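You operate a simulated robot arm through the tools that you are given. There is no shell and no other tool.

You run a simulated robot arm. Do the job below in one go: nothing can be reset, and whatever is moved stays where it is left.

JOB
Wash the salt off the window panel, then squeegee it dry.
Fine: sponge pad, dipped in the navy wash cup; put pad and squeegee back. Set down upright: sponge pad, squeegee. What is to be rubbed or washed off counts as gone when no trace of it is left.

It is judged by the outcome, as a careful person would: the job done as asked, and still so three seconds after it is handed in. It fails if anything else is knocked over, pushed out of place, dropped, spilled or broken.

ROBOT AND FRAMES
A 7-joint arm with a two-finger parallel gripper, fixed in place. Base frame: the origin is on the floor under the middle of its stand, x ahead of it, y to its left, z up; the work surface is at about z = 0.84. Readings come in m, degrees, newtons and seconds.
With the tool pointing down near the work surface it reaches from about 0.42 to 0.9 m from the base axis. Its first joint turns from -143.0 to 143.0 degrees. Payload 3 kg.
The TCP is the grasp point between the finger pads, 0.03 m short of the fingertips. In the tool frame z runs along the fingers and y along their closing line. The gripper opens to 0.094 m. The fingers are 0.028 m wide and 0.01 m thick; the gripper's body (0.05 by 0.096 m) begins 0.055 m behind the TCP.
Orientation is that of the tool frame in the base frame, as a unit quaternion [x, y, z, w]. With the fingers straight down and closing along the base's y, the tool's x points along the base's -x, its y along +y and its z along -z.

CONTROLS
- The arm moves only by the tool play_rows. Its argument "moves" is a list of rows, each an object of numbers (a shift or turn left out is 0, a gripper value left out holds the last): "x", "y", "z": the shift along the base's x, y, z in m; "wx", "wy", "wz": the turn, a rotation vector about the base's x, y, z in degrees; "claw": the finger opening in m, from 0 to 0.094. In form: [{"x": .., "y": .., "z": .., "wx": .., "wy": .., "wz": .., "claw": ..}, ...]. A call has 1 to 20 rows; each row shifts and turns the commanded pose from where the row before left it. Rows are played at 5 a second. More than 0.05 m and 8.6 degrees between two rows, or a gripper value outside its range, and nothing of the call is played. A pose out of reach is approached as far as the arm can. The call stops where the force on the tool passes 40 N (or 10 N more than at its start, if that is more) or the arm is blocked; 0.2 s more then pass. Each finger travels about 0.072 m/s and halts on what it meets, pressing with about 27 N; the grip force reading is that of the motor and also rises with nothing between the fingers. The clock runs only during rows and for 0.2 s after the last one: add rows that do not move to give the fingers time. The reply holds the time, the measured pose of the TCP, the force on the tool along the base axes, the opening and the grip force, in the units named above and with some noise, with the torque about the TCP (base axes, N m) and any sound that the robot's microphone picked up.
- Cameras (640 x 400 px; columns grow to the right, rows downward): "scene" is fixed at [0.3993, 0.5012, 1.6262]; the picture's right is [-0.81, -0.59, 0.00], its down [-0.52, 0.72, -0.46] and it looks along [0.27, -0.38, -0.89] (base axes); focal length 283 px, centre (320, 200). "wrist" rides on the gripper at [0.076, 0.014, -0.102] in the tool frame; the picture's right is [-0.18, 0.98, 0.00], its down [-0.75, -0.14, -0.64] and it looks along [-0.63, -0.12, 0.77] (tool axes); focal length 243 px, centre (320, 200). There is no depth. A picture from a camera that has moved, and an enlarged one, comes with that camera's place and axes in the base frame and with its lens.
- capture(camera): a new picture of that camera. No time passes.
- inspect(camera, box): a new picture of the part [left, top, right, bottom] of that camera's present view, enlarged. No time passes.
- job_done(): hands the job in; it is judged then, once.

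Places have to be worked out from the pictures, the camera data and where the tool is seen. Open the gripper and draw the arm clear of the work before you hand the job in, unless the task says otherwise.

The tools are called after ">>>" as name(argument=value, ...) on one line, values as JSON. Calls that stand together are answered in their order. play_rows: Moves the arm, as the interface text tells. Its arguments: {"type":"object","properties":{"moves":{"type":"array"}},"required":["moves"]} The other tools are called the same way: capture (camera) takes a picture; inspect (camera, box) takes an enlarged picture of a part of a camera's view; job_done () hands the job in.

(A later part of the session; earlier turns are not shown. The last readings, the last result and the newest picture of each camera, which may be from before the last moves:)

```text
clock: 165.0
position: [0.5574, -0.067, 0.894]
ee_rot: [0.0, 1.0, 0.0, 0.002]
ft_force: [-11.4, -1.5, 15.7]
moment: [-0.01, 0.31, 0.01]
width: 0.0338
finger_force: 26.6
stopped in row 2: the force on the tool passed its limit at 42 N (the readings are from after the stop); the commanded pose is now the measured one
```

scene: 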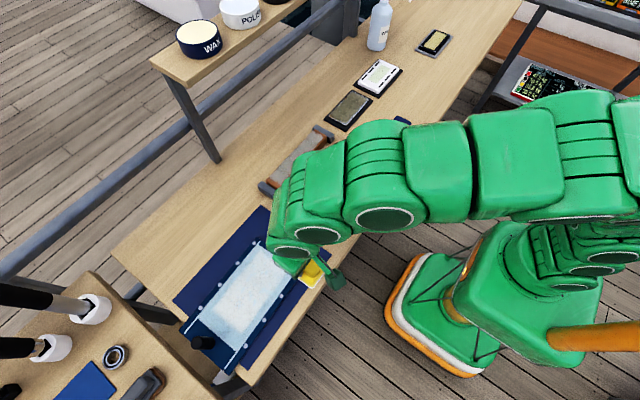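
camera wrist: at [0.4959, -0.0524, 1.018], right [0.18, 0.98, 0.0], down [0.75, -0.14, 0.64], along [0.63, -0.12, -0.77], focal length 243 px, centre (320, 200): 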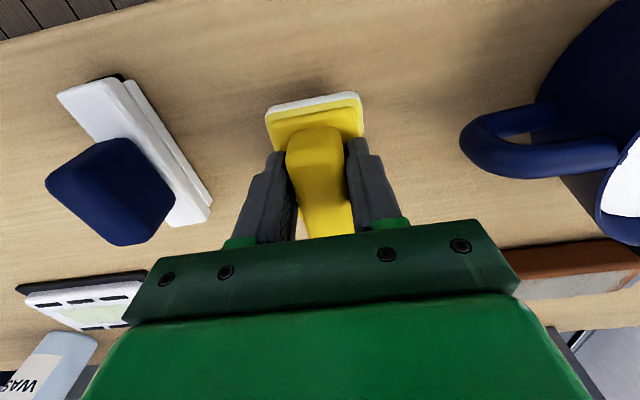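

The pad is on the table. I ease up slightly and open the fingers to release it.

>>> play_rows(moves=[{"z": 0.0006}, {}, {"claw": 0.04}, {}, {"claw": 0.07}, {}, {}, {}])

>>> play_rows(moves=[{"z": 0.01}, {"z": 0.02}, {"z": 0.03}, {"z": 0.04}, {"z": 0.03}, {}])

>>> inspect(camera="scene", box=[330, 90, 430, 190])

>>> capture(camera="wrist")

```text
clock: 166.8
position: [0.5586, -0.0674, 0.8942]
ee_rot: [0.0, 1.0, 0.0, 0.001]
ft_force: [-0.9, 0.0, 0.3]
moment: [0.01, -0.02, 0.0]
width: 0.07
finger_force: 0.1
```

```text
clock: 168.2
position: [0.5582, -0.0666, 1.0242]
ee_rot: [0.0, 1.0, -0.001, 0.001]
ft_force: [0.1, 0.0, -0.1]
moment: [-0.01, 0.02, 0.0]
width: 0.07
finger_force: 0.1
```

```text
4.00 times, centred on (380, 140) of scene
camera zoom: at [0.3993, 0.5012, 1.6262], right [-0.81, -0.59, 0.0], down [-0.52, 0.72, -0.46], along [0.27, -0.38, -0.89], focal length 1133 px, centre (80, 440)
```

zoom: 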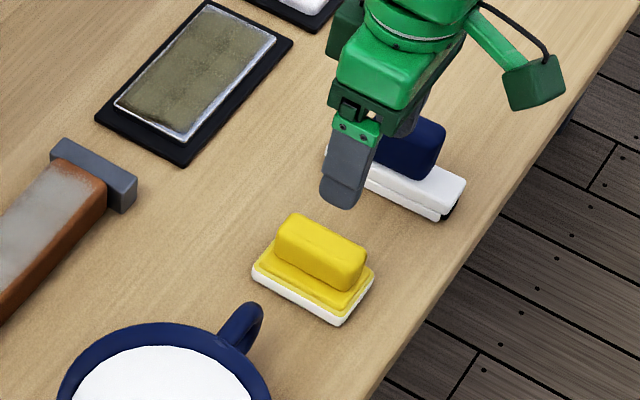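

```text
taken
camera wrist: at [0.4821, -0.0519, 1.1249], right [0.18, 0.98, 0.0], down [0.75, -0.14, 0.64], along [0.63, -0.12, -0.76], focal length 243 px, centre (320, 200)
```

wrist: 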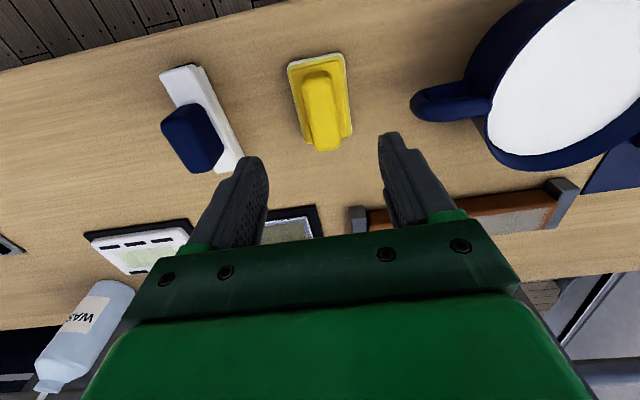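

The pad stands upright in its place. The squeegee bar is centred near (0.565, −0.190) with its handle along x (about 0.034 wide, top near z 0.908). I'll move above it and check.

>>> play_rows(moves=[{"y": -0.04}, {"y": -0.045}, {"y": -0.0385, "x": 0.0035}, {"z": -0.03}, {}])

>>> capture(camera="wrist")

>>> inspect(camera="scene", box=[350, 60, 440, 170])

```text
clock: 169.4
position: [0.5634, -0.1897, 0.9945]
ee_rot: [0.0, 1.0, 0.001, 0.001]
ft_force: [0.0, -0.7, -0.4]
moment: [0.0, 0.04, 0.03]
width: 0.0701
finger_force: 0.0
```

```text
taken
camera wrist: at [0.4861, -0.1754, 1.0958], right [0.18, 0.98, 0.0], down [0.75, -0.14, 0.64], along [0.63, -0.12, -0.76], focal length 243 px, centre (320, 200)
```

wrist: 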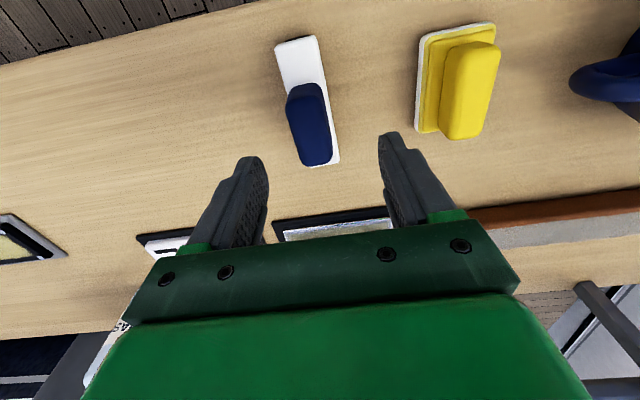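

```text
3.64 times, centred on (395, 115) of scene
camera zoom: at [0.3993, 0.5012, 1.6262], right [-0.81, -0.59, 0.0], down [-0.52, 0.72, -0.46], along [0.27, -0.38, -0.89], focal length 1030 px, centre (47, 509)
```

zoom: 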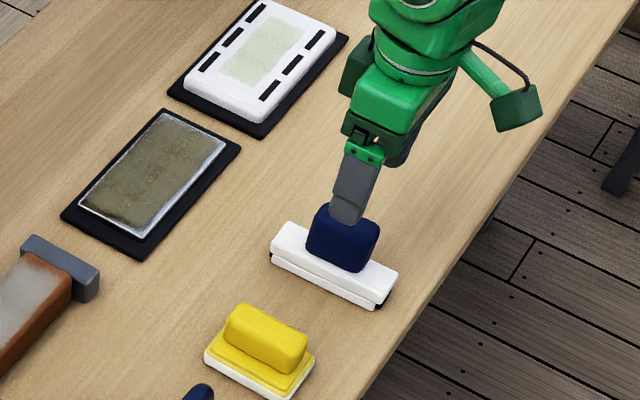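

The squeegee is about 7 mm further toward −y than the gripper centre. I correct that and go down around its handle.

>>> play_rows(moves=[{"y": -0.0072, "x": 0.002}, {"z": -0.03}, {"z": -0.03}, {"z": -0.015}, {}])

>>> capture(camera="wrist")

>>> inspect(camera="scene", box=[350, 60, 440, 170])

```text
clock: 170.6
position: [0.5643, -0.1985, 0.9184]
ee_rot: [-0.001, 1.0, 0.0, 0.001]
ft_force: [0.5, 0.3, -0.2]
moment: [-0.01, 0.02, 0.01]
width: 0.0699
finger_force: 0.0
```

```text
taken
camera wrist: at [0.4876, -0.1831, 1.0199], right [0.18, 0.98, 0.0], down [0.75, -0.14, 0.64], along [0.63, -0.12, -0.76], focal length 243 px, centre (320, 200)
```

wrist: 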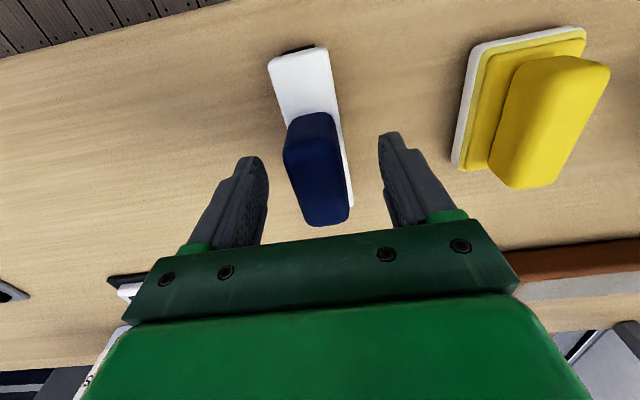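

```text
3.64 times, centred on (395, 115) of scene
camera zoom: at [0.3993, 0.5012, 1.6262], right [-0.81, -0.59, 0.0], down [-0.52, 0.72, -0.46], along [0.27, -0.38, -0.89], focal length 1030 px, centre (47, 509)
```

zoom: 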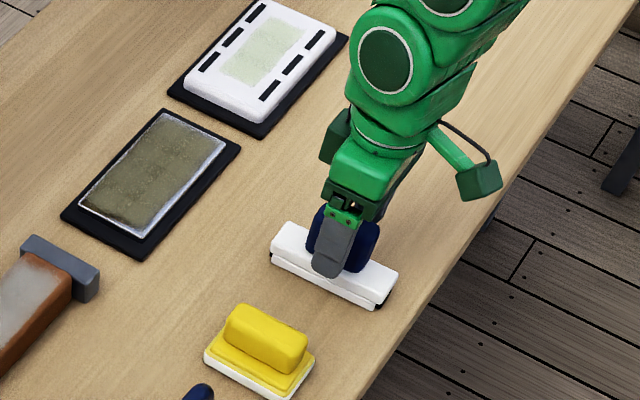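

The handle sits centred between the fingers. I lower to about z 0.905 and close on it.

>>> play_rows(moves=[{"z": -0.007}, {"z": -0.006}, {}, {"claw": 0.045}, {}, {"claw": 0.0}, {}, {}, {}])

>>> capture(camera="wrist")

>>> inspect(camera="scene", box=[350, 60, 440, 170])

```text
clock: 172.6
position: [0.565, -0.1985, 0.9057]
ee_rot: [0.0, 1.0, -0.001, 0.002]
ft_force: [0.7, -1.0, -0.3]
moment: [0.0, 0.0, -0.03]
width: 0.034
finger_force: 27.3
```

```text
taken
camera wrist: at [0.4878, -0.1828, 1.0073], right [0.18, 0.98, 0.0], down [0.75, -0.14, 0.64], along [0.63, -0.12, -0.76], focal length 243 px, centre (320, 200)
```

wrist: 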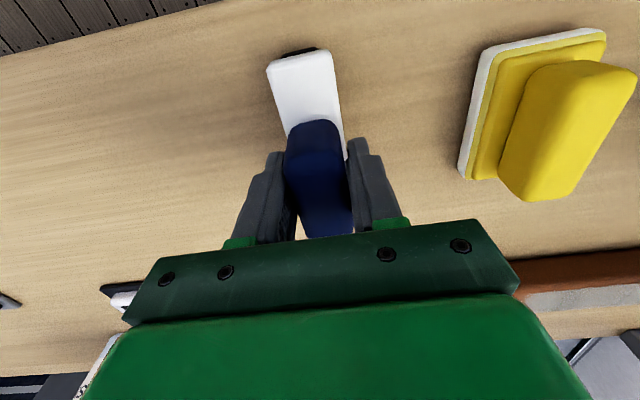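

```text
3.64 times, centred on (395, 115) of scene
camera zoom: at [0.3993, 0.5012, 1.6262], right [-0.81, -0.59, 0.0], down [-0.52, 0.72, -0.46], along [0.27, -0.38, -0.89], focal length 1030 px, centre (47, 509)
```

zoom: 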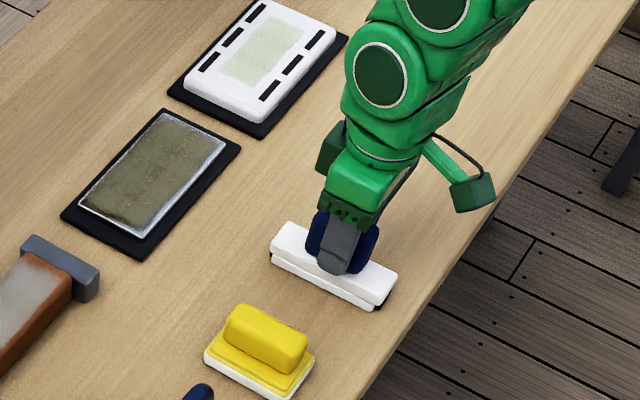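

The squeegee is gripped (0.034 wide; TCP about 0.066 above its base; its home TCP is (0.565, −0.1985, 0.906)). I lift it and carry it to the panel.

>>> play_rows(moves=[{"z": 0.01}, {"z": 0.03}, {"z": 0.04}, {"z": 0.04}, {"z": 0.045}, {"y": 0.04}, {"y": 0.045}, {"y": 0.045}, {"y": 0.045}, {"y": 0.045}, {"y": 0.045}, {"y": 0.045}, {"y": 0.045}, {"y": 0.045}, {"y": 0.045}, {"y": 0.045}, {"x": 0.02, "y": 0.04}, {"x": 0.02}, {}])

>>> capture(camera="wrist")

>>> inspect(camera="scene", box=[160, 190, 360, 380])

```text
clock: 176.6
position: [0.6045, 0.3317, 1.0713]
ee_rot: [0.0, 1.0, 0.001, 0.002]
ft_force: [0.5, 0.0, -0.8]
moment: [-0.03, 0.0, 0.0]
width: 0.0334
finger_force: 26.7
```

```text
taken
camera wrist: at [0.5282, 0.3476, 1.1723], right [0.18, 0.98, 0.0], down [0.75, -0.14, 0.64], along [0.63, -0.12, -0.76], focal length 243 px, centre (320, 200)
```

wrist: 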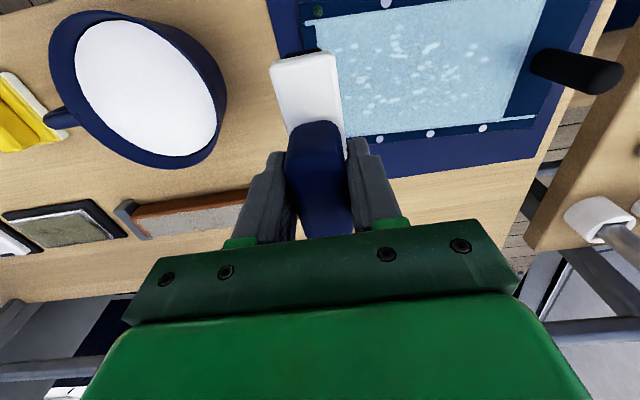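

```text
2.11 times, centred on (260, 285) of scene
camera zoom: at [0.3993, 0.5012, 1.6262], right [-0.81, -0.59, 0.0], down [-0.52, 0.72, -0.46], along [0.27, -0.38, -0.89], focal length 596 px, centre (446, 21)
```

zoom: 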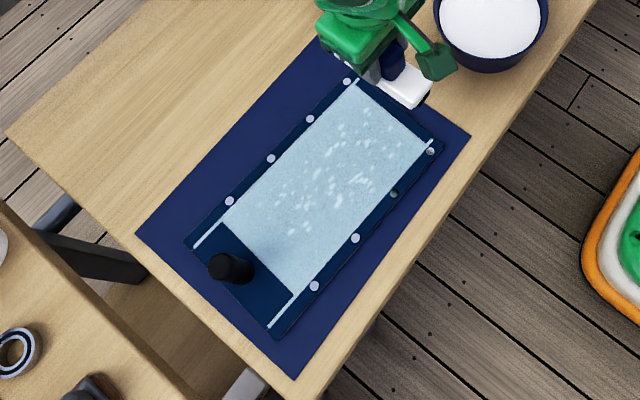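

The panel is yawed about −6° now, so I'll turn the squeegee −6° to line up and go to the near end of the glass, (0.614, 0.358), just above contact.

>>> play_rows(moves=[{"x": 0.01, "y": 0.026, "wz": -6}, {"z": -0.04}, {"z": -0.04}, {"z": -0.03}, {"z": -0.02}, {"z": -0.01}, {}])

>>> capture(camera="wrist")

>>> inspect(camera="scene", box=[200, 200, 320, 320])

```text
clock: 178.2
position: [0.6137, 0.3585, 0.931]
ee_rot: [0.052, 0.999, 0.0, 0.002]
ft_force: [-0.5, -0.8, -1.4]
moment: [-0.03, -0.02, -0.01]
width: 0.034
finger_force: 27.2
```

```text
taken
camera wrist: at [0.5392, 0.3815, 1.0322], right [0.29, 0.96, 0.0], down [0.73, -0.22, 0.64], along [0.62, -0.18, -0.76], focal length 243 px, centre (320, 200)
```

wrist: 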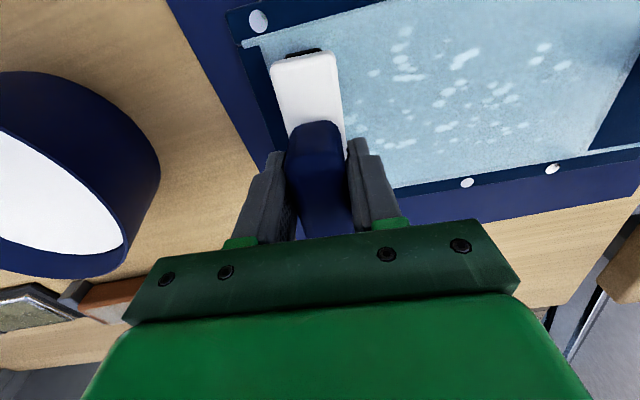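

```text
3.33 times, centred on (260, 260) of scene
camera zoom: at [0.3993, 0.5012, 1.6262], right [-0.81, -0.59, 0.0], down [-0.52, 0.72, -0.46], along [0.27, -0.38, -0.89], focal length 944 px, centre (520, 0)
```

zoom: 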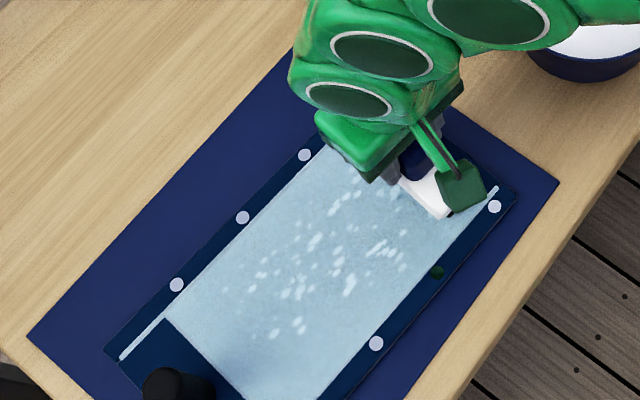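

>>> play_rows(moves=[{"z": -0.004}, {"z": -0.003}, {"z": -0.002}, {}])

>>> play_rows(moves=[{"z": -0.001}, {}])

>>> play_rows(moves=[{"z": -0.0005}, {}])

>>> play_rows(moves=[{"z": -0.0005}, {}])

```text
clock: 179.2
position: [0.615, 0.3583, 0.9206]
ee_rot: [0.053, 0.999, 0.0, 0.002]
ft_force: [0.5, 0.0, -0.5]
moment: [-0.04, -0.01, -0.01]
width: 0.0335
finger_force: 26.6
```

```text
clock: 179.8
position: [0.6137, 0.3583, 0.9212]
ee_rot: [0.052, 0.999, 0.0, 0.002]
ft_force: [-0.1, -0.5, -1.1]
moment: [0.02, 0.0, 0.0]
width: 0.0338
finger_force: 27.4
```

```text
clock: 180.4
position: [0.6136, 0.3573, 0.9195]
ee_rot: [0.053, 0.999, 0.0, 0.002]
ft_force: [-0.1, -0.1, -0.4]
moment: [-0.01, 0.02, 0.03]
width: 0.0339
finger_force: 27.1
```

```text
clock: 181.0
position: [0.6146, 0.3595, 0.9209]
ee_rot: [0.053, 0.999, 0.0, 0.002]
ft_force: [-0.6, -0.1, -0.5]
moment: [-0.01, 0.03, -0.01]
width: 0.0336
finger_force: 27.0
```

>>> play_rows(moves=[{"z": -0.0005}, {}])

>>> play_rows(moves=[{"z": -0.0005}, {}])

>>> play_rows(moves=[{"z": -0.0005}, {}])

```text
clock: 181.6
position: [0.6139, 0.3582, 0.9205]
ee_rot: [0.053, 0.999, 0.0, 0.001]
ft_force: [-0.9, -0.2, 0.1]
moment: [-0.04, -0.04, -0.04]
width: 0.0336
finger_force: 27.1
```

```text
clock: 182.2
position: [0.6143, 0.3582, 0.919]
ee_rot: [0.052, 0.999, 0.001, 0.002]
ft_force: [1.4, -0.5, 6.3]
moment: [-0.02, 0.0, -0.01]
width: 0.0339
finger_force: 26.9
```

```text
clock: 182.8
position: [0.6141, 0.3575, 0.919]
ee_rot: [0.052, 0.999, 0.001, 0.003]
ft_force: [1.9, -0.7, 18.3]
moment: [-0.02, 0.05, -0.01]
width: 0.0338
finger_force: 27.0
```

Contact found (18 N). I'll back off, let the squeegee rest on its own weight in slightly loosened fingers, and use the same fast oscillating strokes, advancing along the panel's axis.

>>> play_rows(moves=[{"z": 0.0008}, {"claw": 0.0358}, {}, {"x": 0.0047, "y": 0.0448}, {"x": -0.0037, "y": -0.0348}, {"x": 0.0047, "y": 0.0448}, {"x": -0.0037, "y": -0.0348}, {"x": 0.0047, "y": 0.0448}, {"x": -0.0037, "y": -0.0348}, {"x": 0.0047, "y": 0.0448}, {"x": -0.0037, "y": -0.0348}, {}])

>>> capture(camera="wrist")

>>> inspect(camera="scene", box=[160, 190, 360, 380])

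```text
clock: 185.4
position: [0.6174, 0.3986, 0.92]
ee_rot: [0.053, 0.999, -0.001, 0.002]
ft_force: [-0.9, 0.3, -0.5]
moment: [-0.02, 0.03, 0.01]
width: 0.036
finger_force: 0.0
```

```text
taken
camera wrist: at [0.5423, 0.4215, 1.0213], right [0.29, 0.96, 0.0], down [0.73, -0.22, 0.64], along [0.62, -0.18, -0.76], focal length 243 px, centre (320, 200)
```

wrist: 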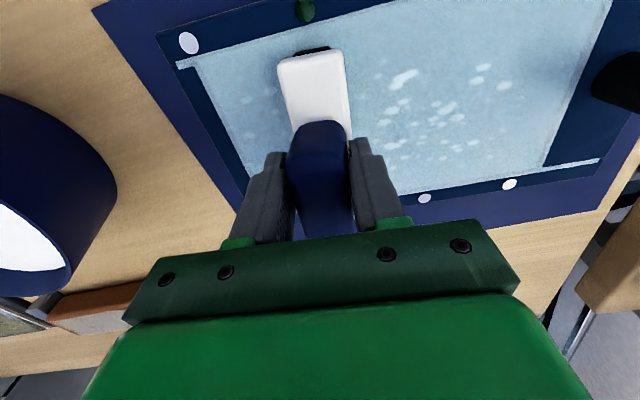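

```text
2.11 times, centred on (260, 285) of scene
camera zoom: at [0.3993, 0.5012, 1.6262], right [-0.81, -0.59, 0.0], down [-0.52, 0.72, -0.46], along [0.27, -0.38, -0.89], focal length 596 px, centre (446, 21)
```

zoom: 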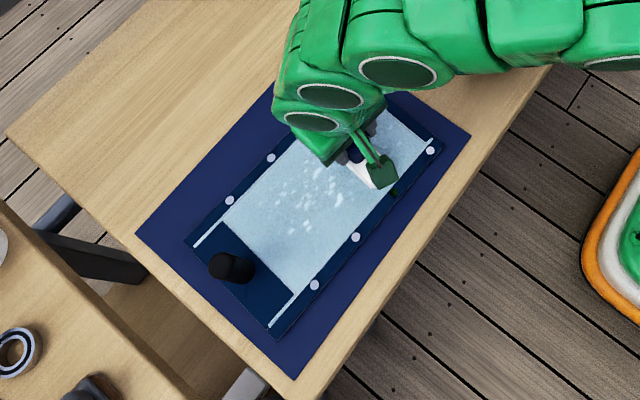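

Excellent: the drops behind the blade are gone and the panel did not move at all. I'll continue with a longer stroke to the far end.

>>> play_rows(moves=[{"x": 0.0037, "y": 0.0348}, {"x": 0.0037, "y": 0.0348}, {"x": 0.0037, "y": 0.0348}, {"x": 0.0035, "y": 0.033}, {}])

>>> capture(camera="wrist")

>>> inspect(camera="scene", box=[160, 190, 360, 380])

```text
clock: 186.6
position: [0.6314, 0.5368, 0.9203]
ee_rot: [0.052, 0.999, 0.001, 0.001]
ft_force: [0.1, -0.1, -0.2]
moment: [-0.02, -0.01, 0.04]
width: 0.0358
finger_force: 0.5
```

```text
taken
camera wrist: at [0.5569, 0.5597, 1.0209], right [0.29, 0.96, 0.0], down [0.73, -0.22, 0.64], along [0.62, -0.18, -0.76], focal length 243 px, centre (320, 200)
```

wrist: 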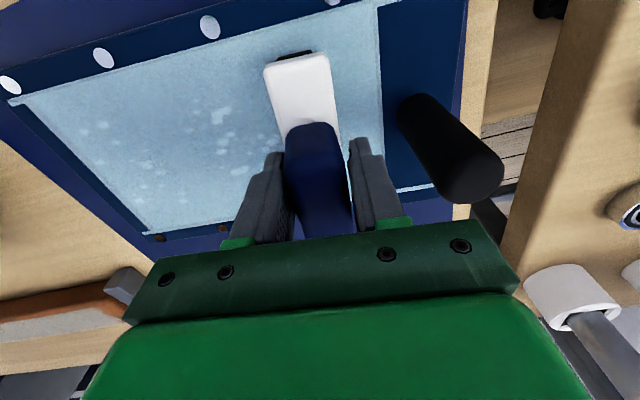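

```text
2.11 times, centred on (260, 285) of scene
camera zoom: at [0.3993, 0.5012, 1.6262], right [-0.81, -0.59, 0.0], down [-0.52, 0.72, -0.46], along [0.27, -0.38, -0.89], focal length 596 px, centre (446, 21)
```

zoom: 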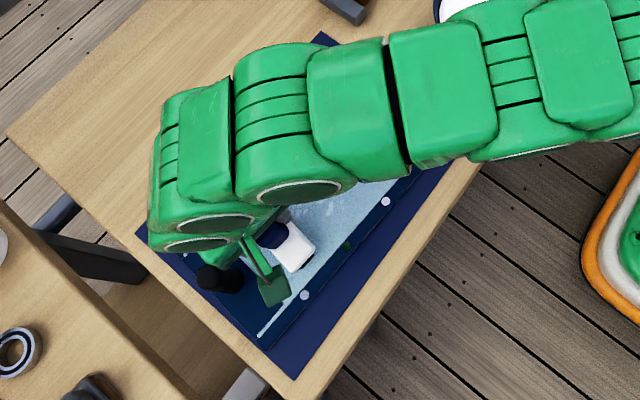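

The drops have faded but some remain, and the panel only crept about 1 cm. I'll work back toward the near end with fast oscillating strokes.

>>> play_rows(moves=[{"x": -0.0047, "y": -0.0448}, {"x": 0.0042, "y": 0.04}, {"x": -0.0047, "y": -0.0448}, {"x": 0.0037, "y": 0.0348}, {"x": -0.0047, "y": -0.0448}, {"x": 0.0037, "y": 0.0348}, {"x": -0.0047, "y": -0.0448}, {"x": 0.0037, "y": 0.0348}, {"x": -0.0047, "y": -0.0448}, {"x": 0.0037, "y": 0.0348}, {"x": -0.0047, "y": -0.0448}, {"x": 0.0037, "y": 0.0348}, {"x": -0.0047, "y": -0.0448}, {"x": 0.0037, "y": 0.0348}, {"x": -0.0047, "y": -0.0448}, {"x": 0.0037, "y": 0.0348}, {"x": -0.0047, "y": -0.0448}, {"x": 0.0037, "y": 0.0348}, {}])

>>> capture(camera="wrist")

>>> inspect(camera="scene", box=[160, 190, 360, 380])

```text
clock: 190.6
position: [0.6233, 0.4502, 0.9182]
ee_rot: [0.052, 0.999, 0.0, 0.002]
ft_force: [0.0, -1.5, 0.7]
moment: [-0.03, -0.01, 0.01]
width: 0.0367
finger_force: 0.5
```

```text
taken
camera wrist: at [0.5496, 0.4738, 1.0202], right [0.29, 0.96, 0.0], down [0.73, -0.22, 0.64], along [0.62, -0.18, -0.76], focal length 243 px, centre (320, 200)
```

wrist: 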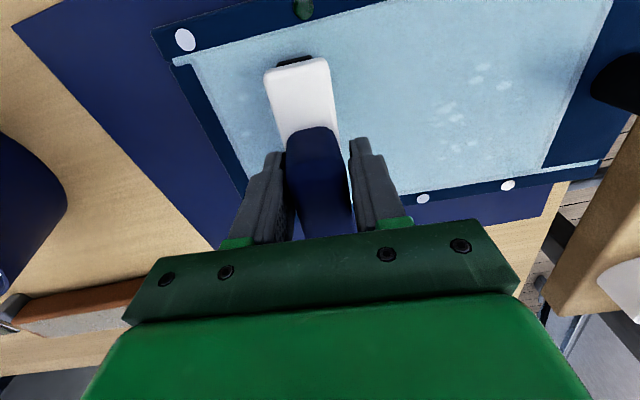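

```text
2.11 times, centred on (260, 285) of scene
camera zoom: at [0.3993, 0.5012, 1.6262], right [-0.81, -0.59, 0.0], down [-0.52, 0.72, -0.46], along [0.27, -0.38, -0.89], focal length 596 px, centre (446, 21)
```

zoom: 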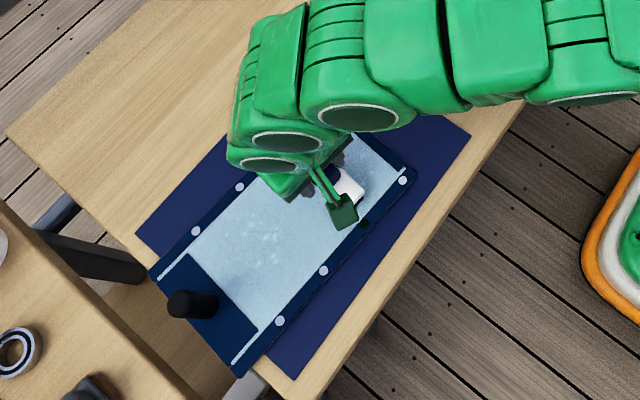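

The drops are fading nicely; the panel has crept to about +0.05. I'll grip the squeegee, press, and pull the panel back by 0.05 before finishing.

>>> play_rows(moves=[{"claw": 0.0}, {}, {}, {"z": -0.0003}, {}])

>>> play_rows(moves=[{"z": -0.0004}, {}])

```text
clock: 191.8
position: [0.6242, 0.4495, 0.9195]
ee_rot: [0.053, 0.999, 0.0, 0.002]
ft_force: [0.7, -2.2, 2.2]
moment: [-0.08, 0.0, -0.01]
width: 0.0349
finger_force: 27.3
```

```text
clock: 192.4
position: [0.6239, 0.4508, 0.9188]
ee_rot: [0.052, 0.999, 0.0, 0.002]
ft_force: [2.7, -2.2, 5.7]
moment: [-0.08, -0.03, -0.01]
width: 0.0346
finger_force: 27.4
```

>>> play_rows(moves=[{"z": -0.0005}, {}])

>>> play_rows(moves=[{"x": -0.001, "y": -0.01}, {"x": -0.001, "y": -0.01}, {"x": -0.001, "y": -0.01}, {"x": -0.001, "y": -0.01}, {"x": -0.001, "y": -0.01}, {}])

>>> capture(camera="wrist")

>>> inspect(camera="scene", box=[160, 190, 360, 380])

```text
clock: 193.0
position: [0.6252, 0.4503, 0.9187]
ee_rot: [0.052, 0.999, 0.0, 0.002]
ft_force: [-1.4, -4.8, 15.0]
moment: [-0.2, 0.06, -0.02]
width: 0.0345
finger_force: 27.0
```

```text
clock: 194.4
position: [0.6183, 0.4008, 0.9182]
ee_rot: [0.053, 0.999, 0.0, 0.002]
ft_force: [-0.2, 1.3, -0.7]
moment: [-0.03, 0.01, -0.01]
width: 0.0336
finger_force: 27.1
```

```text
taken
camera wrist: at [0.5445, 0.4235, 1.019], right [0.29, 0.96, 0.0], down [0.73, -0.22, 0.64], along [0.62, -0.18, -0.76], focal length 243 px, centre (320, 200)
```

wrist: 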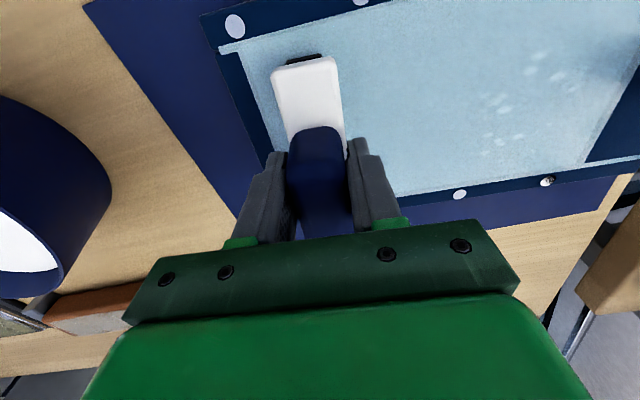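

```text
2.11 times, centred on (260, 285) of scene
camera zoom: at [0.3993, 0.5012, 1.6262], right [-0.81, -0.59, 0.0], down [-0.52, 0.72, -0.46], along [0.27, -0.38, -0.89], focal length 596 px, centre (446, 21)
```

zoom: 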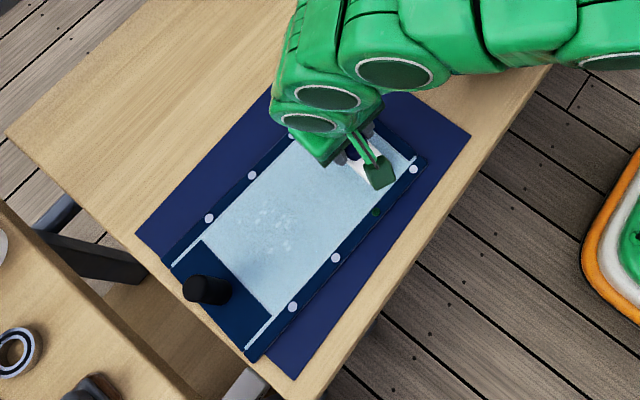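

The panel is now at about +0.03. I'll loosen again and scrub the remaining drops in the far half with quick strokes.

>>> play_rows(moves=[{"claw": 0.0358}, {}, {"x": 0.0047, "y": 0.0448}, {"x": 0.0047, "y": 0.0448}, {"x": 0.0047, "y": 0.0448}, {"x": 0.0025, "y": 0.024}, {"x": -0.0047, "y": -0.0448}, {"x": 0.0042, "y": 0.0445}, {"x": -0.0047, "y": -0.0448}, {"x": 0.0042, "y": 0.0445}, {"x": -0.0047, "y": -0.0448}, {"x": 0.0042, "y": 0.0445}, {"x": -0.0047, "y": -0.0448}, {"x": 0.0042, "y": 0.0445}, {"x": -0.0047, "y": -0.0448}, {"x": 0.0037, "y": 0.0348}, {"x": -0.0047, "y": -0.0448}, {"x": 0.0037, "y": 0.0348}, {"x": -0.0047, "y": -0.0448}, {}])

>>> capture(camera="wrist")

>>> inspect(camera="scene", box=[160, 190, 360, 380])

```text
clock: 198.6
position: [0.6268, 0.4926, 0.917]
ee_rot: [0.052, 0.999, 0.001, 0.002]
ft_force: [-0.5, 0.2, -0.4]
moment: [-0.01, 0.0, 0.01]
width: 0.0359
finger_force: 0.2
```

```text
taken
camera wrist: at [0.5521, 0.5162, 1.0194], right [0.29, 0.96, 0.0], down [0.73, -0.22, 0.64], along [0.62, -0.18, -0.76], focal length 243 px, centre (320, 200)
```

wrist: 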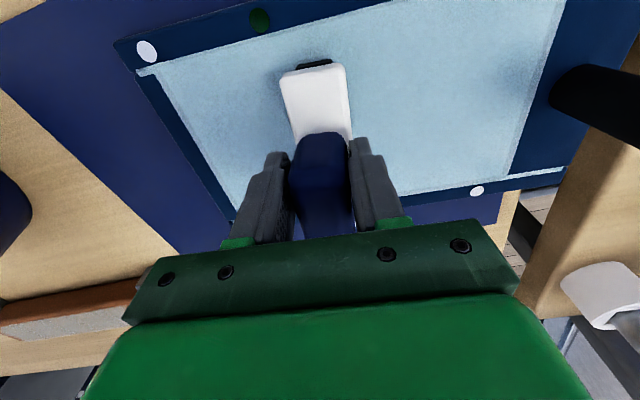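

```text
2.11 times, centred on (260, 285) of scene
camera zoom: at [0.3993, 0.5012, 1.6262], right [-0.81, -0.59, 0.0], down [-0.52, 0.72, -0.46], along [0.27, -0.38, -0.89], focal length 596 px, centre (446, 21)
```

zoom: 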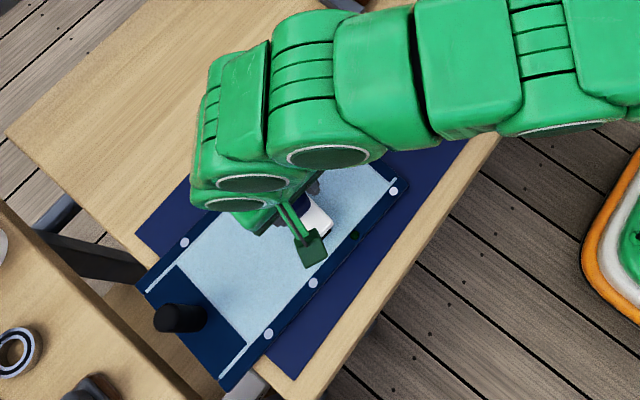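

The drops appear gone. Let me zoom into the glass to check for any trace.

>>> inspect(camera="wrist", box=[100, 0, 600, 230])

>>> inspect(camera="scene", box=[190, 240, 290, 340])

```text
1.28 times, centred on (350, 115) of wrist
camera zoom: at [0.5521, 0.5162, 1.0194], right [0.29, 0.96, 0.0], down [0.73, -0.22, 0.64], along [0.62, -0.18, -0.76], focal length 311 px, centre (282, 309)
```

zoom: 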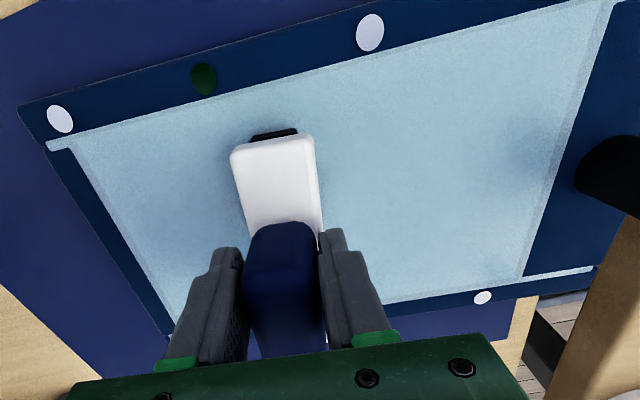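

```text
4.00 times, centred on (240, 290) of scene
camera zoom: at [0.3993, 0.5012, 1.6262], right [-0.81, -0.59, 0.0], down [-0.52, 0.72, -0.46], along [0.27, -0.38, -0.89], focal length 1133 px, centre (640, -160)
```

zoom: 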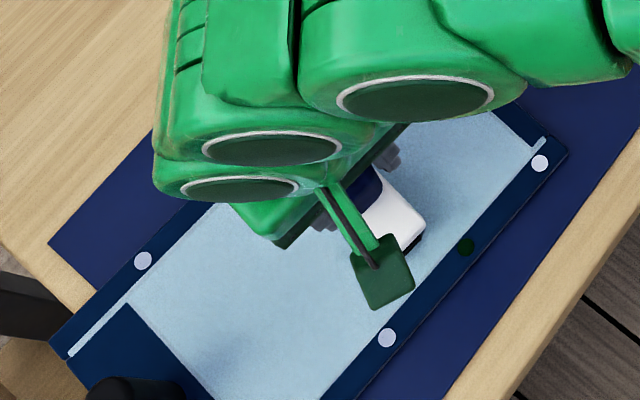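

The glass looks uniformly clear and dry. For certainty I'll make one more sweep of quick strokes back across to the near end.

>>> play_rows(moves=[{"x": -0.0037, "y": -0.0348}, {"x": 0.0047, "y": 0.0448}, {"x": -0.0047, "y": -0.0448}, {"x": 0.0037, "y": 0.0348}, {"x": -0.0047, "y": -0.0448}, {"x": 0.0037, "y": 0.0348}, {"x": -0.0047, "y": -0.0448}, {"x": 0.0037, "y": 0.0348}, {"x": -0.0047, "y": -0.0448}, {"x": 0.0037, "y": 0.0348}, {"x": -0.0047, "y": -0.0448}, {"x": 0.0037, "y": 0.0348}, {"x": -0.0047, "y": -0.0448}, {"x": 0.0037, "y": 0.0348}, {"x": -0.0047, "y": -0.0448}, {"x": 0.0037, "y": 0.0348}, {"x": -0.0047, "y": -0.0448}, {}])

>>> capture(camera="wrist")

>>> inspect(camera="scene", box=[160, 190, 360, 380])

```text
clock: 202.4
position: [0.6164, 0.3892, 0.9195]
ee_rot: [0.052, 0.999, 0.001, 0.002]
ft_force: [-0.1, 0.1, -0.3]
moment: [-0.02, 0.0, -0.03]
width: 0.036
finger_force: 0.2
```

```text
taken
camera wrist: at [0.5413, 0.4114, 1.0195], right [0.29, 0.96, 0.0], down [0.73, -0.22, 0.64], along [0.62, -0.18, -0.76], focal length 243 px, centre (320, 200)
```

wrist: 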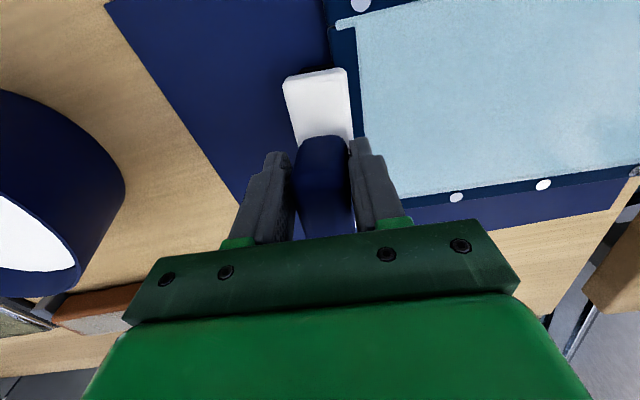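

```text
2.11 times, centred on (260, 285) of scene
camera zoom: at [0.3993, 0.5012, 1.6262], right [-0.81, -0.59, 0.0], down [-0.52, 0.72, -0.46], along [0.27, -0.38, -0.89], focal length 596 px, centre (446, 21)
```

zoom: 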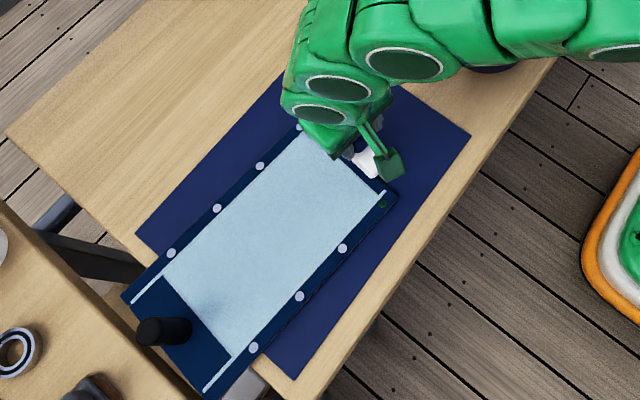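

The squeegee has run just past the panel's near edge because the panel drifted to about +0.085. I'll grip it firmly now, lift it, and check everything.

>>> play_rows(moves=[{"claw": 0.0}, {}, {}, {}, {"z": 0.02}, {"z": 0.03}, {}])

>>> capture(camera="wrist")

>>> inspect(camera="scene", box=[200, 190, 340, 340])

```text
clock: 204.0
position: [0.6159, 0.3886, 0.9703]
ee_rot: [0.052, 0.999, -0.001, 0.001]
ft_force: [0.6, -0.3, -0.9]
moment: [0.03, 0.0, 0.01]
width: 0.0345
finger_force: 27.0
```

```text
taken
camera wrist: at [0.5413, 0.4119, 1.0708], right [0.29, 0.96, 0.0], down [0.73, -0.22, 0.64], along [0.62, -0.18, -0.76], focal length 243 px, centre (320, 200)
```

wrist: 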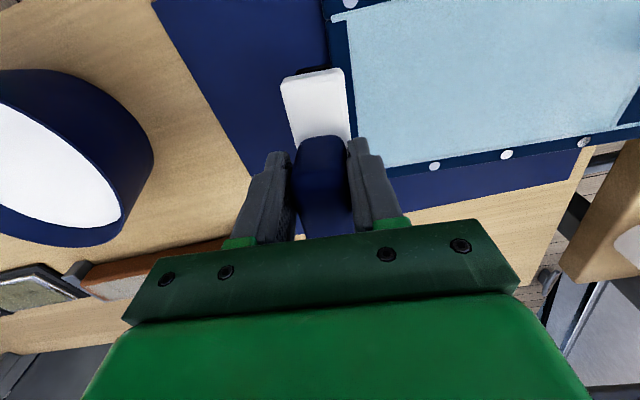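

```text
2.67 times, centred on (270, 265) of scene
camera zoom: at [0.3993, 0.5012, 1.6262], right [-0.81, -0.59, 0.0], down [-0.52, 0.72, -0.46], along [0.27, -0.38, -0.89], focal length 755 px, centre (453, 27)
```

zoom: 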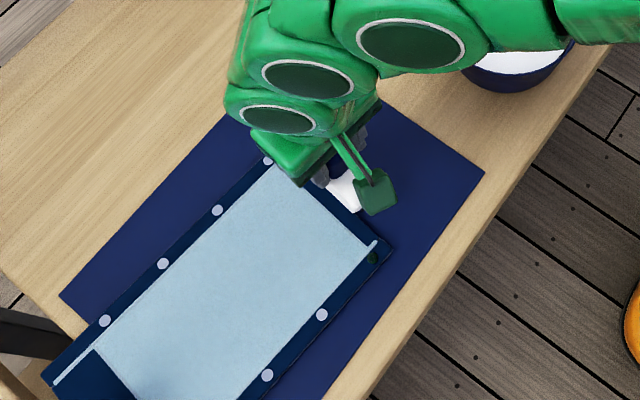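

Glass is clean and dry. Now I'll bring the panel back: press the squeegee bar at the panel's middle and drag toward −y.

>>> play_rows(moves=[{"x": 0.004, "y": 0.045}, {"x": 0.004, "y": 0.045}, {"x": 0.003, "y": 0.045}, {"z": -0.03}, {"z": -0.01}, {"z": -0.006}, {}])

>>> play_rows(moves=[{"z": -0.002}, {"z": -0.001}, {}])

```text
clock: 205.6
position: [0.6264, 0.5244, 0.9227]
ee_rot: [0.052, 0.999, 0.0, 0.001]
ft_force: [-0.1, -0.9, -0.7]
moment: [-0.01, 0.01, 0.0]
width: 0.0343
finger_force: 27.1
```

```text
clock: 206.4
position: [0.6277, 0.5246, 0.9204]
ee_rot: [0.052, 0.999, 0.0, 0.002]
ft_force: [0.6, 1.4, 1.3]
moment: [0.05, -0.16, 0.14]
width: 0.034
finger_force: 27.9
```

>>> play_rows(moves=[{"z": -0.0007}, {}])

>>> play_rows(moves=[{"z": -0.0005}, {}])

```text
clock: 207.0
position: [0.6269, 0.5228, 0.9197]
ee_rot: [0.052, 0.999, 0.001, 0.002]
ft_force: [-1.8, 5.0, 13.0]
moment: [0.18, -0.07, 0.04]
width: 0.034
finger_force: 27.1
```

```text
clock: 207.6
position: [0.6267, 0.523, 0.9185]
ee_rot: [0.053, 0.999, 0.001, 0.003]
ft_force: [-0.9, 6.1, 26.3]
moment: [0.13, -0.04, 0.05]
width: 0.0339
finger_force: 26.6
```

N is 26 at the panel's middle. I drag −0.04 in y first and check.

>>> play_rows(moves=[{"z": 0.0002, "y": -0.01}, {"y": -0.01}, {"y": -0.01}, {"y": -0.01}, {}])

>>> inspect(camera="scene", box=[160, 190, 360, 380])

```text
clock: 208.6
position: [0.6292, 0.4886, 0.9187]
ee_rot: [0.052, 0.999, 0.002, 0.003]
ft_force: [-0.7, 0.3, 10.2]
moment: [-0.1, 0.17, 0.01]
width: 0.0338
finger_force: 26.8
stopped in row 4: the force on the tool passed its limit at 42 N (the readings are from after the stop); the commanded pose is now the measured one
```

```text
2.11 times, centred on (260, 285) of scene
camera zoom: at [0.3993, 0.5012, 1.6262], right [-0.81, -0.59, 0.0], down [-0.52, 0.72, -0.46], along [0.27, -0.38, -0.89], focal length 596 px, centre (446, 21)
```

zoom: 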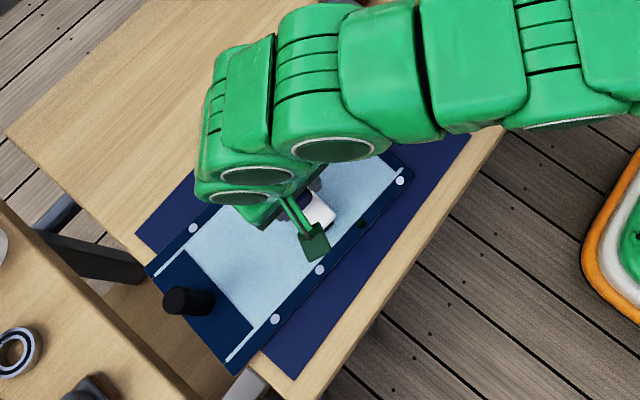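

It follows well (panel now at about +0.05). I continue with upward compensation to hold the force steady.

>>> play_rows(moves=[{"y": -0.01, "z": 0.0001}, {"y": -0.01, "z": 0.0002}, {"y": -0.01, "z": 0.0002}, {}])

>>> inspect(camera="scene", box=[160, 190, 360, 380])

```text
clock: 209.6
position: [0.6278, 0.4556, 0.9198]
ee_rot: [0.053, 0.999, 0.001, 0.003]
ft_force: [-2.6, -0.1, 9.0]
moment: [-0.16, 0.05, 0.0]
width: 0.0338
finger_force: 27.2
```

```text
2.11 times, centred on (260, 285) of scene
camera zoom: at [0.3993, 0.5012, 1.6262], right [-0.81, -0.59, 0.0], down [-0.52, 0.72, -0.46], along [0.27, -0.38, -0.89], focal length 596 px, centre (446, 21)
```

zoom: 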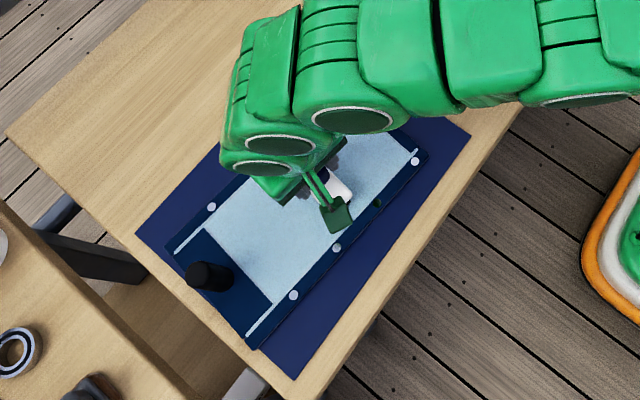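

>>> play_rows(moves=[{"y": -0.01, "z": 0.0001}, {"y": -0.01, "z": 0.0001}, {}, {"wz": 4}, {"wz": 4}, {"wz": 4}, {}])

>>> inspect(camera="scene", box=[160, 190, 360, 380])

```text
clock: 211.2
position: [0.6283, 0.4376, 0.9205]
ee_rot: [-0.052, 0.999, 0.002, 0.003]
ft_force: [-0.9, -0.3, 0.3]
moment: [-0.06, -0.04, -0.03]
width: 0.0335
finger_force: 27.2
```

```text
2.11 times, centred on (260, 285) of scene
camera zoom: at [0.3993, 0.5012, 1.6262], right [-0.81, -0.59, 0.0], down [-0.52, 0.72, -0.46], along [0.27, -0.38, -0.89], focal length 596 px, centre (446, 21)
```

zoom: 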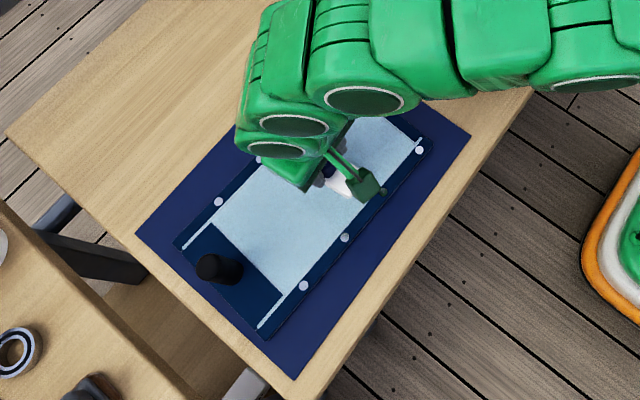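

The panel is now near home, about (+0.01, +0.01) with −5° yaw, which I'll finish via its knob. First I lift the squeegee, straighten it and carry it back.

>>> play_rows(moves=[{"z": 0.01}, {"z": 0.04, "wz": -3}, {"z": 0.045, "wz": -3}, {"z": 0.045}, {"y": -0.04, "x": -0.01}, {"y": -0.045, "x": -0.01}, {"y": -0.045, "x": -0.01}, {"y": -0.045, "x": -0.01}, {"y": -0.045, "x": -0.01}, {"y": -0.045, "x": -0.01}, {"y": -0.045}, {"y": -0.045}, {"y": -0.045}, {"y": -0.045}, {"y": -0.045}, {"y": -0.045}, {"y": -0.045}, {"y": -0.045}, {"y": -0.011, "x": -0.003}, {}])

>>> capture(camera="wrist")

>>> inspect(camera="scene", box=[350, 60, 440, 170])

```text
clock: 215.4
position: [0.5652, -0.1979, 1.0587]
ee_rot: [0.0, 1.0, 0.001, 0.002]
ft_force: [-0.6, 1.0, -1.3]
moment: [0.0, 0.0, -0.01]
width: 0.0339
finger_force: 26.3
```

```text
taken
camera wrist: at [0.4873, -0.1842, 1.1606], right [0.18, 0.98, 0.0], down [0.75, -0.14, 0.65], along [0.63, -0.12, -0.76], focal length 243 px, centre (320, 200)
```

wrist: 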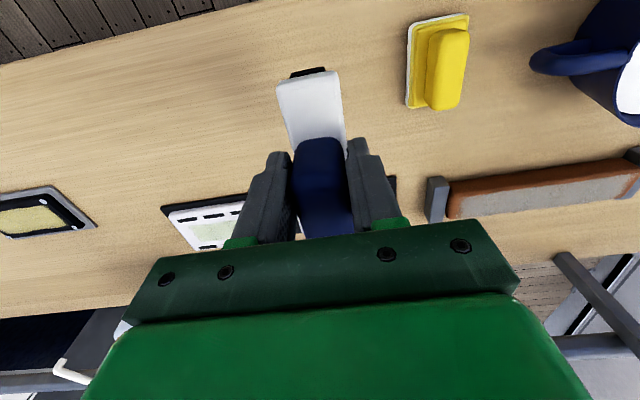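

```text
3.64 times, centred on (395, 115) of scene
camera zoom: at [0.3993, 0.5012, 1.6262], right [-0.81, -0.59, 0.0], down [-0.52, 0.72, -0.46], along [0.27, -0.38, -0.89], focal length 1030 px, centre (47, 509)
```

zoom: 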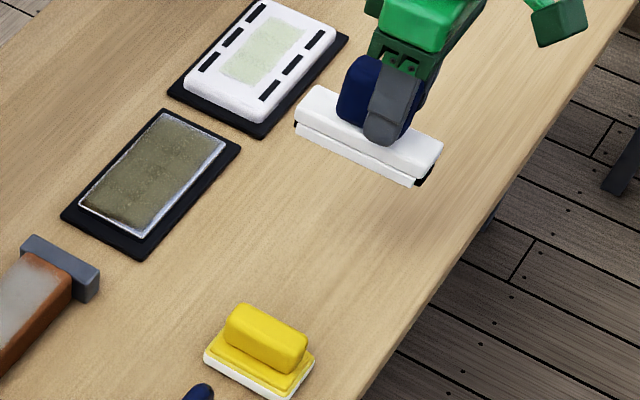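

The squeegee has shifted about +0.011 in x within the grip, so I'll place with the TCP at x≈0.5545. I lower it to just above the table.

>>> play_rows(moves=[{"x": -0.0107}, {"z": -0.045}, {"z": -0.045}, {"z": -0.04}, {"z": -0.01}, {}])

>>> inspect(camera="scene", box=[350, 60, 440, 170])

>>> capture(camera="wrist")

```text
clock: 216.8
position: [0.5544, -0.1973, 0.9181]
ee_rot: [0.0, 1.0, 0.001, 0.002]
ft_force: [0.0, -0.1, -0.8]
moment: [-0.01, 0.0, 0.0]
width: 0.0338
finger_force: 26.9
```

```text
3.64 times, centred on (395, 115) of scene
camera zoom: at [0.3993, 0.5012, 1.6262], right [-0.81, -0.59, 0.0], down [-0.52, 0.72, -0.46], along [0.27, -0.38, -0.89], focal length 1030 px, centre (47, 509)
```

zoom: 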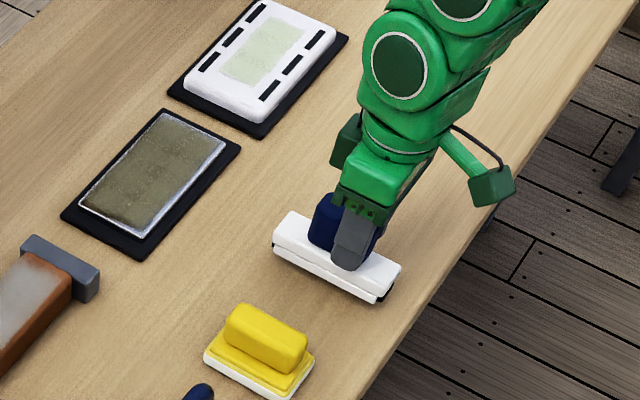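

```text
taken
camera wrist: at [0.4771, -0.1831, 1.0202], right [0.18, 0.98, 0.0], down [0.75, -0.14, 0.65], along [0.63, -0.12, -0.76], focal length 243 px, centre (320, 200)
```

wrist: 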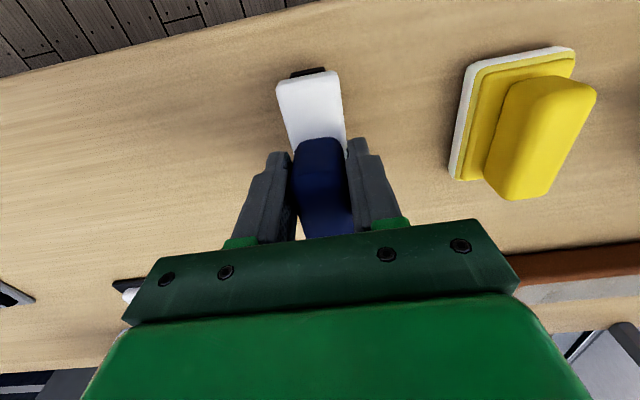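

>>> play_rows(moves=[{"z": -0.006}, {"z": -0.003}, {}])

>>> play_rows(moves=[{"z": -0.001}, {}])

>>> play_rows(moves=[{"z": -0.001}, {}])

```text
clock: 217.6
position: [0.5545, -0.1984, 0.9102]
ee_rot: [0.0, 1.0, 0.002, 0.002]
ft_force: [0.3, -0.8, -0.6]
moment: [0.03, 0.01, 0.01]
width: 0.0336
finger_force: 27.1
```

```text
clock: 218.2
position: [0.5549, -0.2005, 0.9096]
ee_rot: [0.0, 1.0, 0.002, 0.003]
ft_force: [0.6, 0.3, 0.0]
moment: [-0.01, -0.01, 0.02]
width: 0.0336
finger_force: 27.0
```

```text
clock: 218.8
position: [0.5536, -0.1991, 0.9083]
ee_rot: [0.001, 1.0, 0.002, 0.002]
ft_force: [0.5, 0.2, 0.0]
moment: [0.04, 0.03, 0.0]
width: 0.0337
finger_force: 27.4
```

>>> play_rows(moves=[{"z": -0.001}, {}])

>>> play_rows(moves=[{"z": -0.0008}, {}])

>>> play_rows(moves=[{"z": -0.0006}, {}])

```text
clock: 219.4
position: [0.5543, -0.1992, 0.9074]
ee_rot: [0.0, 1.0, 0.002, 0.003]
ft_force: [0.0, 0.2, -0.3]
moment: [0.0, 0.02, 0.0]
width: 0.0337
finger_force: 26.7
```

```text
clock: 220.0
position: [0.553, -0.1983, 0.9064]
ee_rot: [0.0, 1.0, 0.002, 0.002]
ft_force: [-0.4, -0.4, 0.2]
moment: [0.0, 0.04, 0.0]
width: 0.0336
finger_force: 26.8
```

```text
clock: 220.6
position: [0.5548, -0.1988, 0.9056]
ee_rot: [0.001, 1.0, 0.001, 0.003]
ft_force: [-0.3, 0.0, -0.9]
moment: [0.0, -0.01, 0.03]
width: 0.0335
finger_force: 27.1
```

>>> play_rows(moves=[{"z": -0.0006}, {}])

>>> play_rows(moves=[{"z": -0.0006}, {}])

>>> inspect(camera="scene", box=[350, 60, 440, 170])

```text
clock: 221.2
position: [0.5537, -0.1979, 0.9056]
ee_rot: [-0.001, 1.0, 0.002, 0.002]
ft_force: [-0.7, 0.4, -2.2]
moment: [0.0, 0.0, 0.0]
width: 0.0337
finger_force: 26.9
```

```text
clock: 221.8
position: [0.5554, -0.1985, 0.905]
ee_rot: [0.0, 1.0, 0.002, 0.003]
ft_force: [-0.9, 0.1, 4.6]
moment: [0.0, -0.09, 0.01]
width: 0.0337
finger_force: 26.5
```

```text
3.64 times, centred on (395, 115) of scene
camera zoom: at [0.3993, 0.5012, 1.6262], right [-0.81, -0.59, 0.0], down [-0.52, 0.72, -0.46], along [0.27, -0.38, -0.89], focal length 1030 px, centre (47, 509)
```

zoom: 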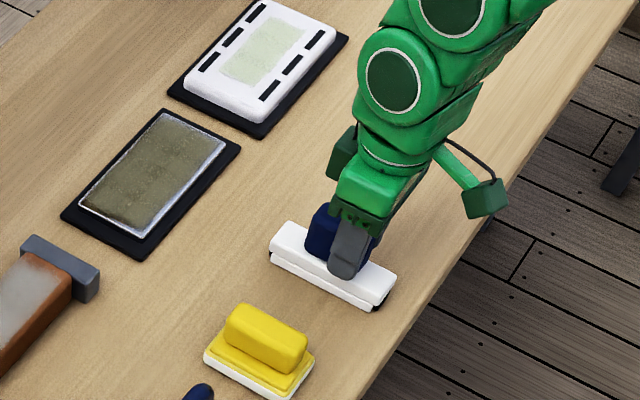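

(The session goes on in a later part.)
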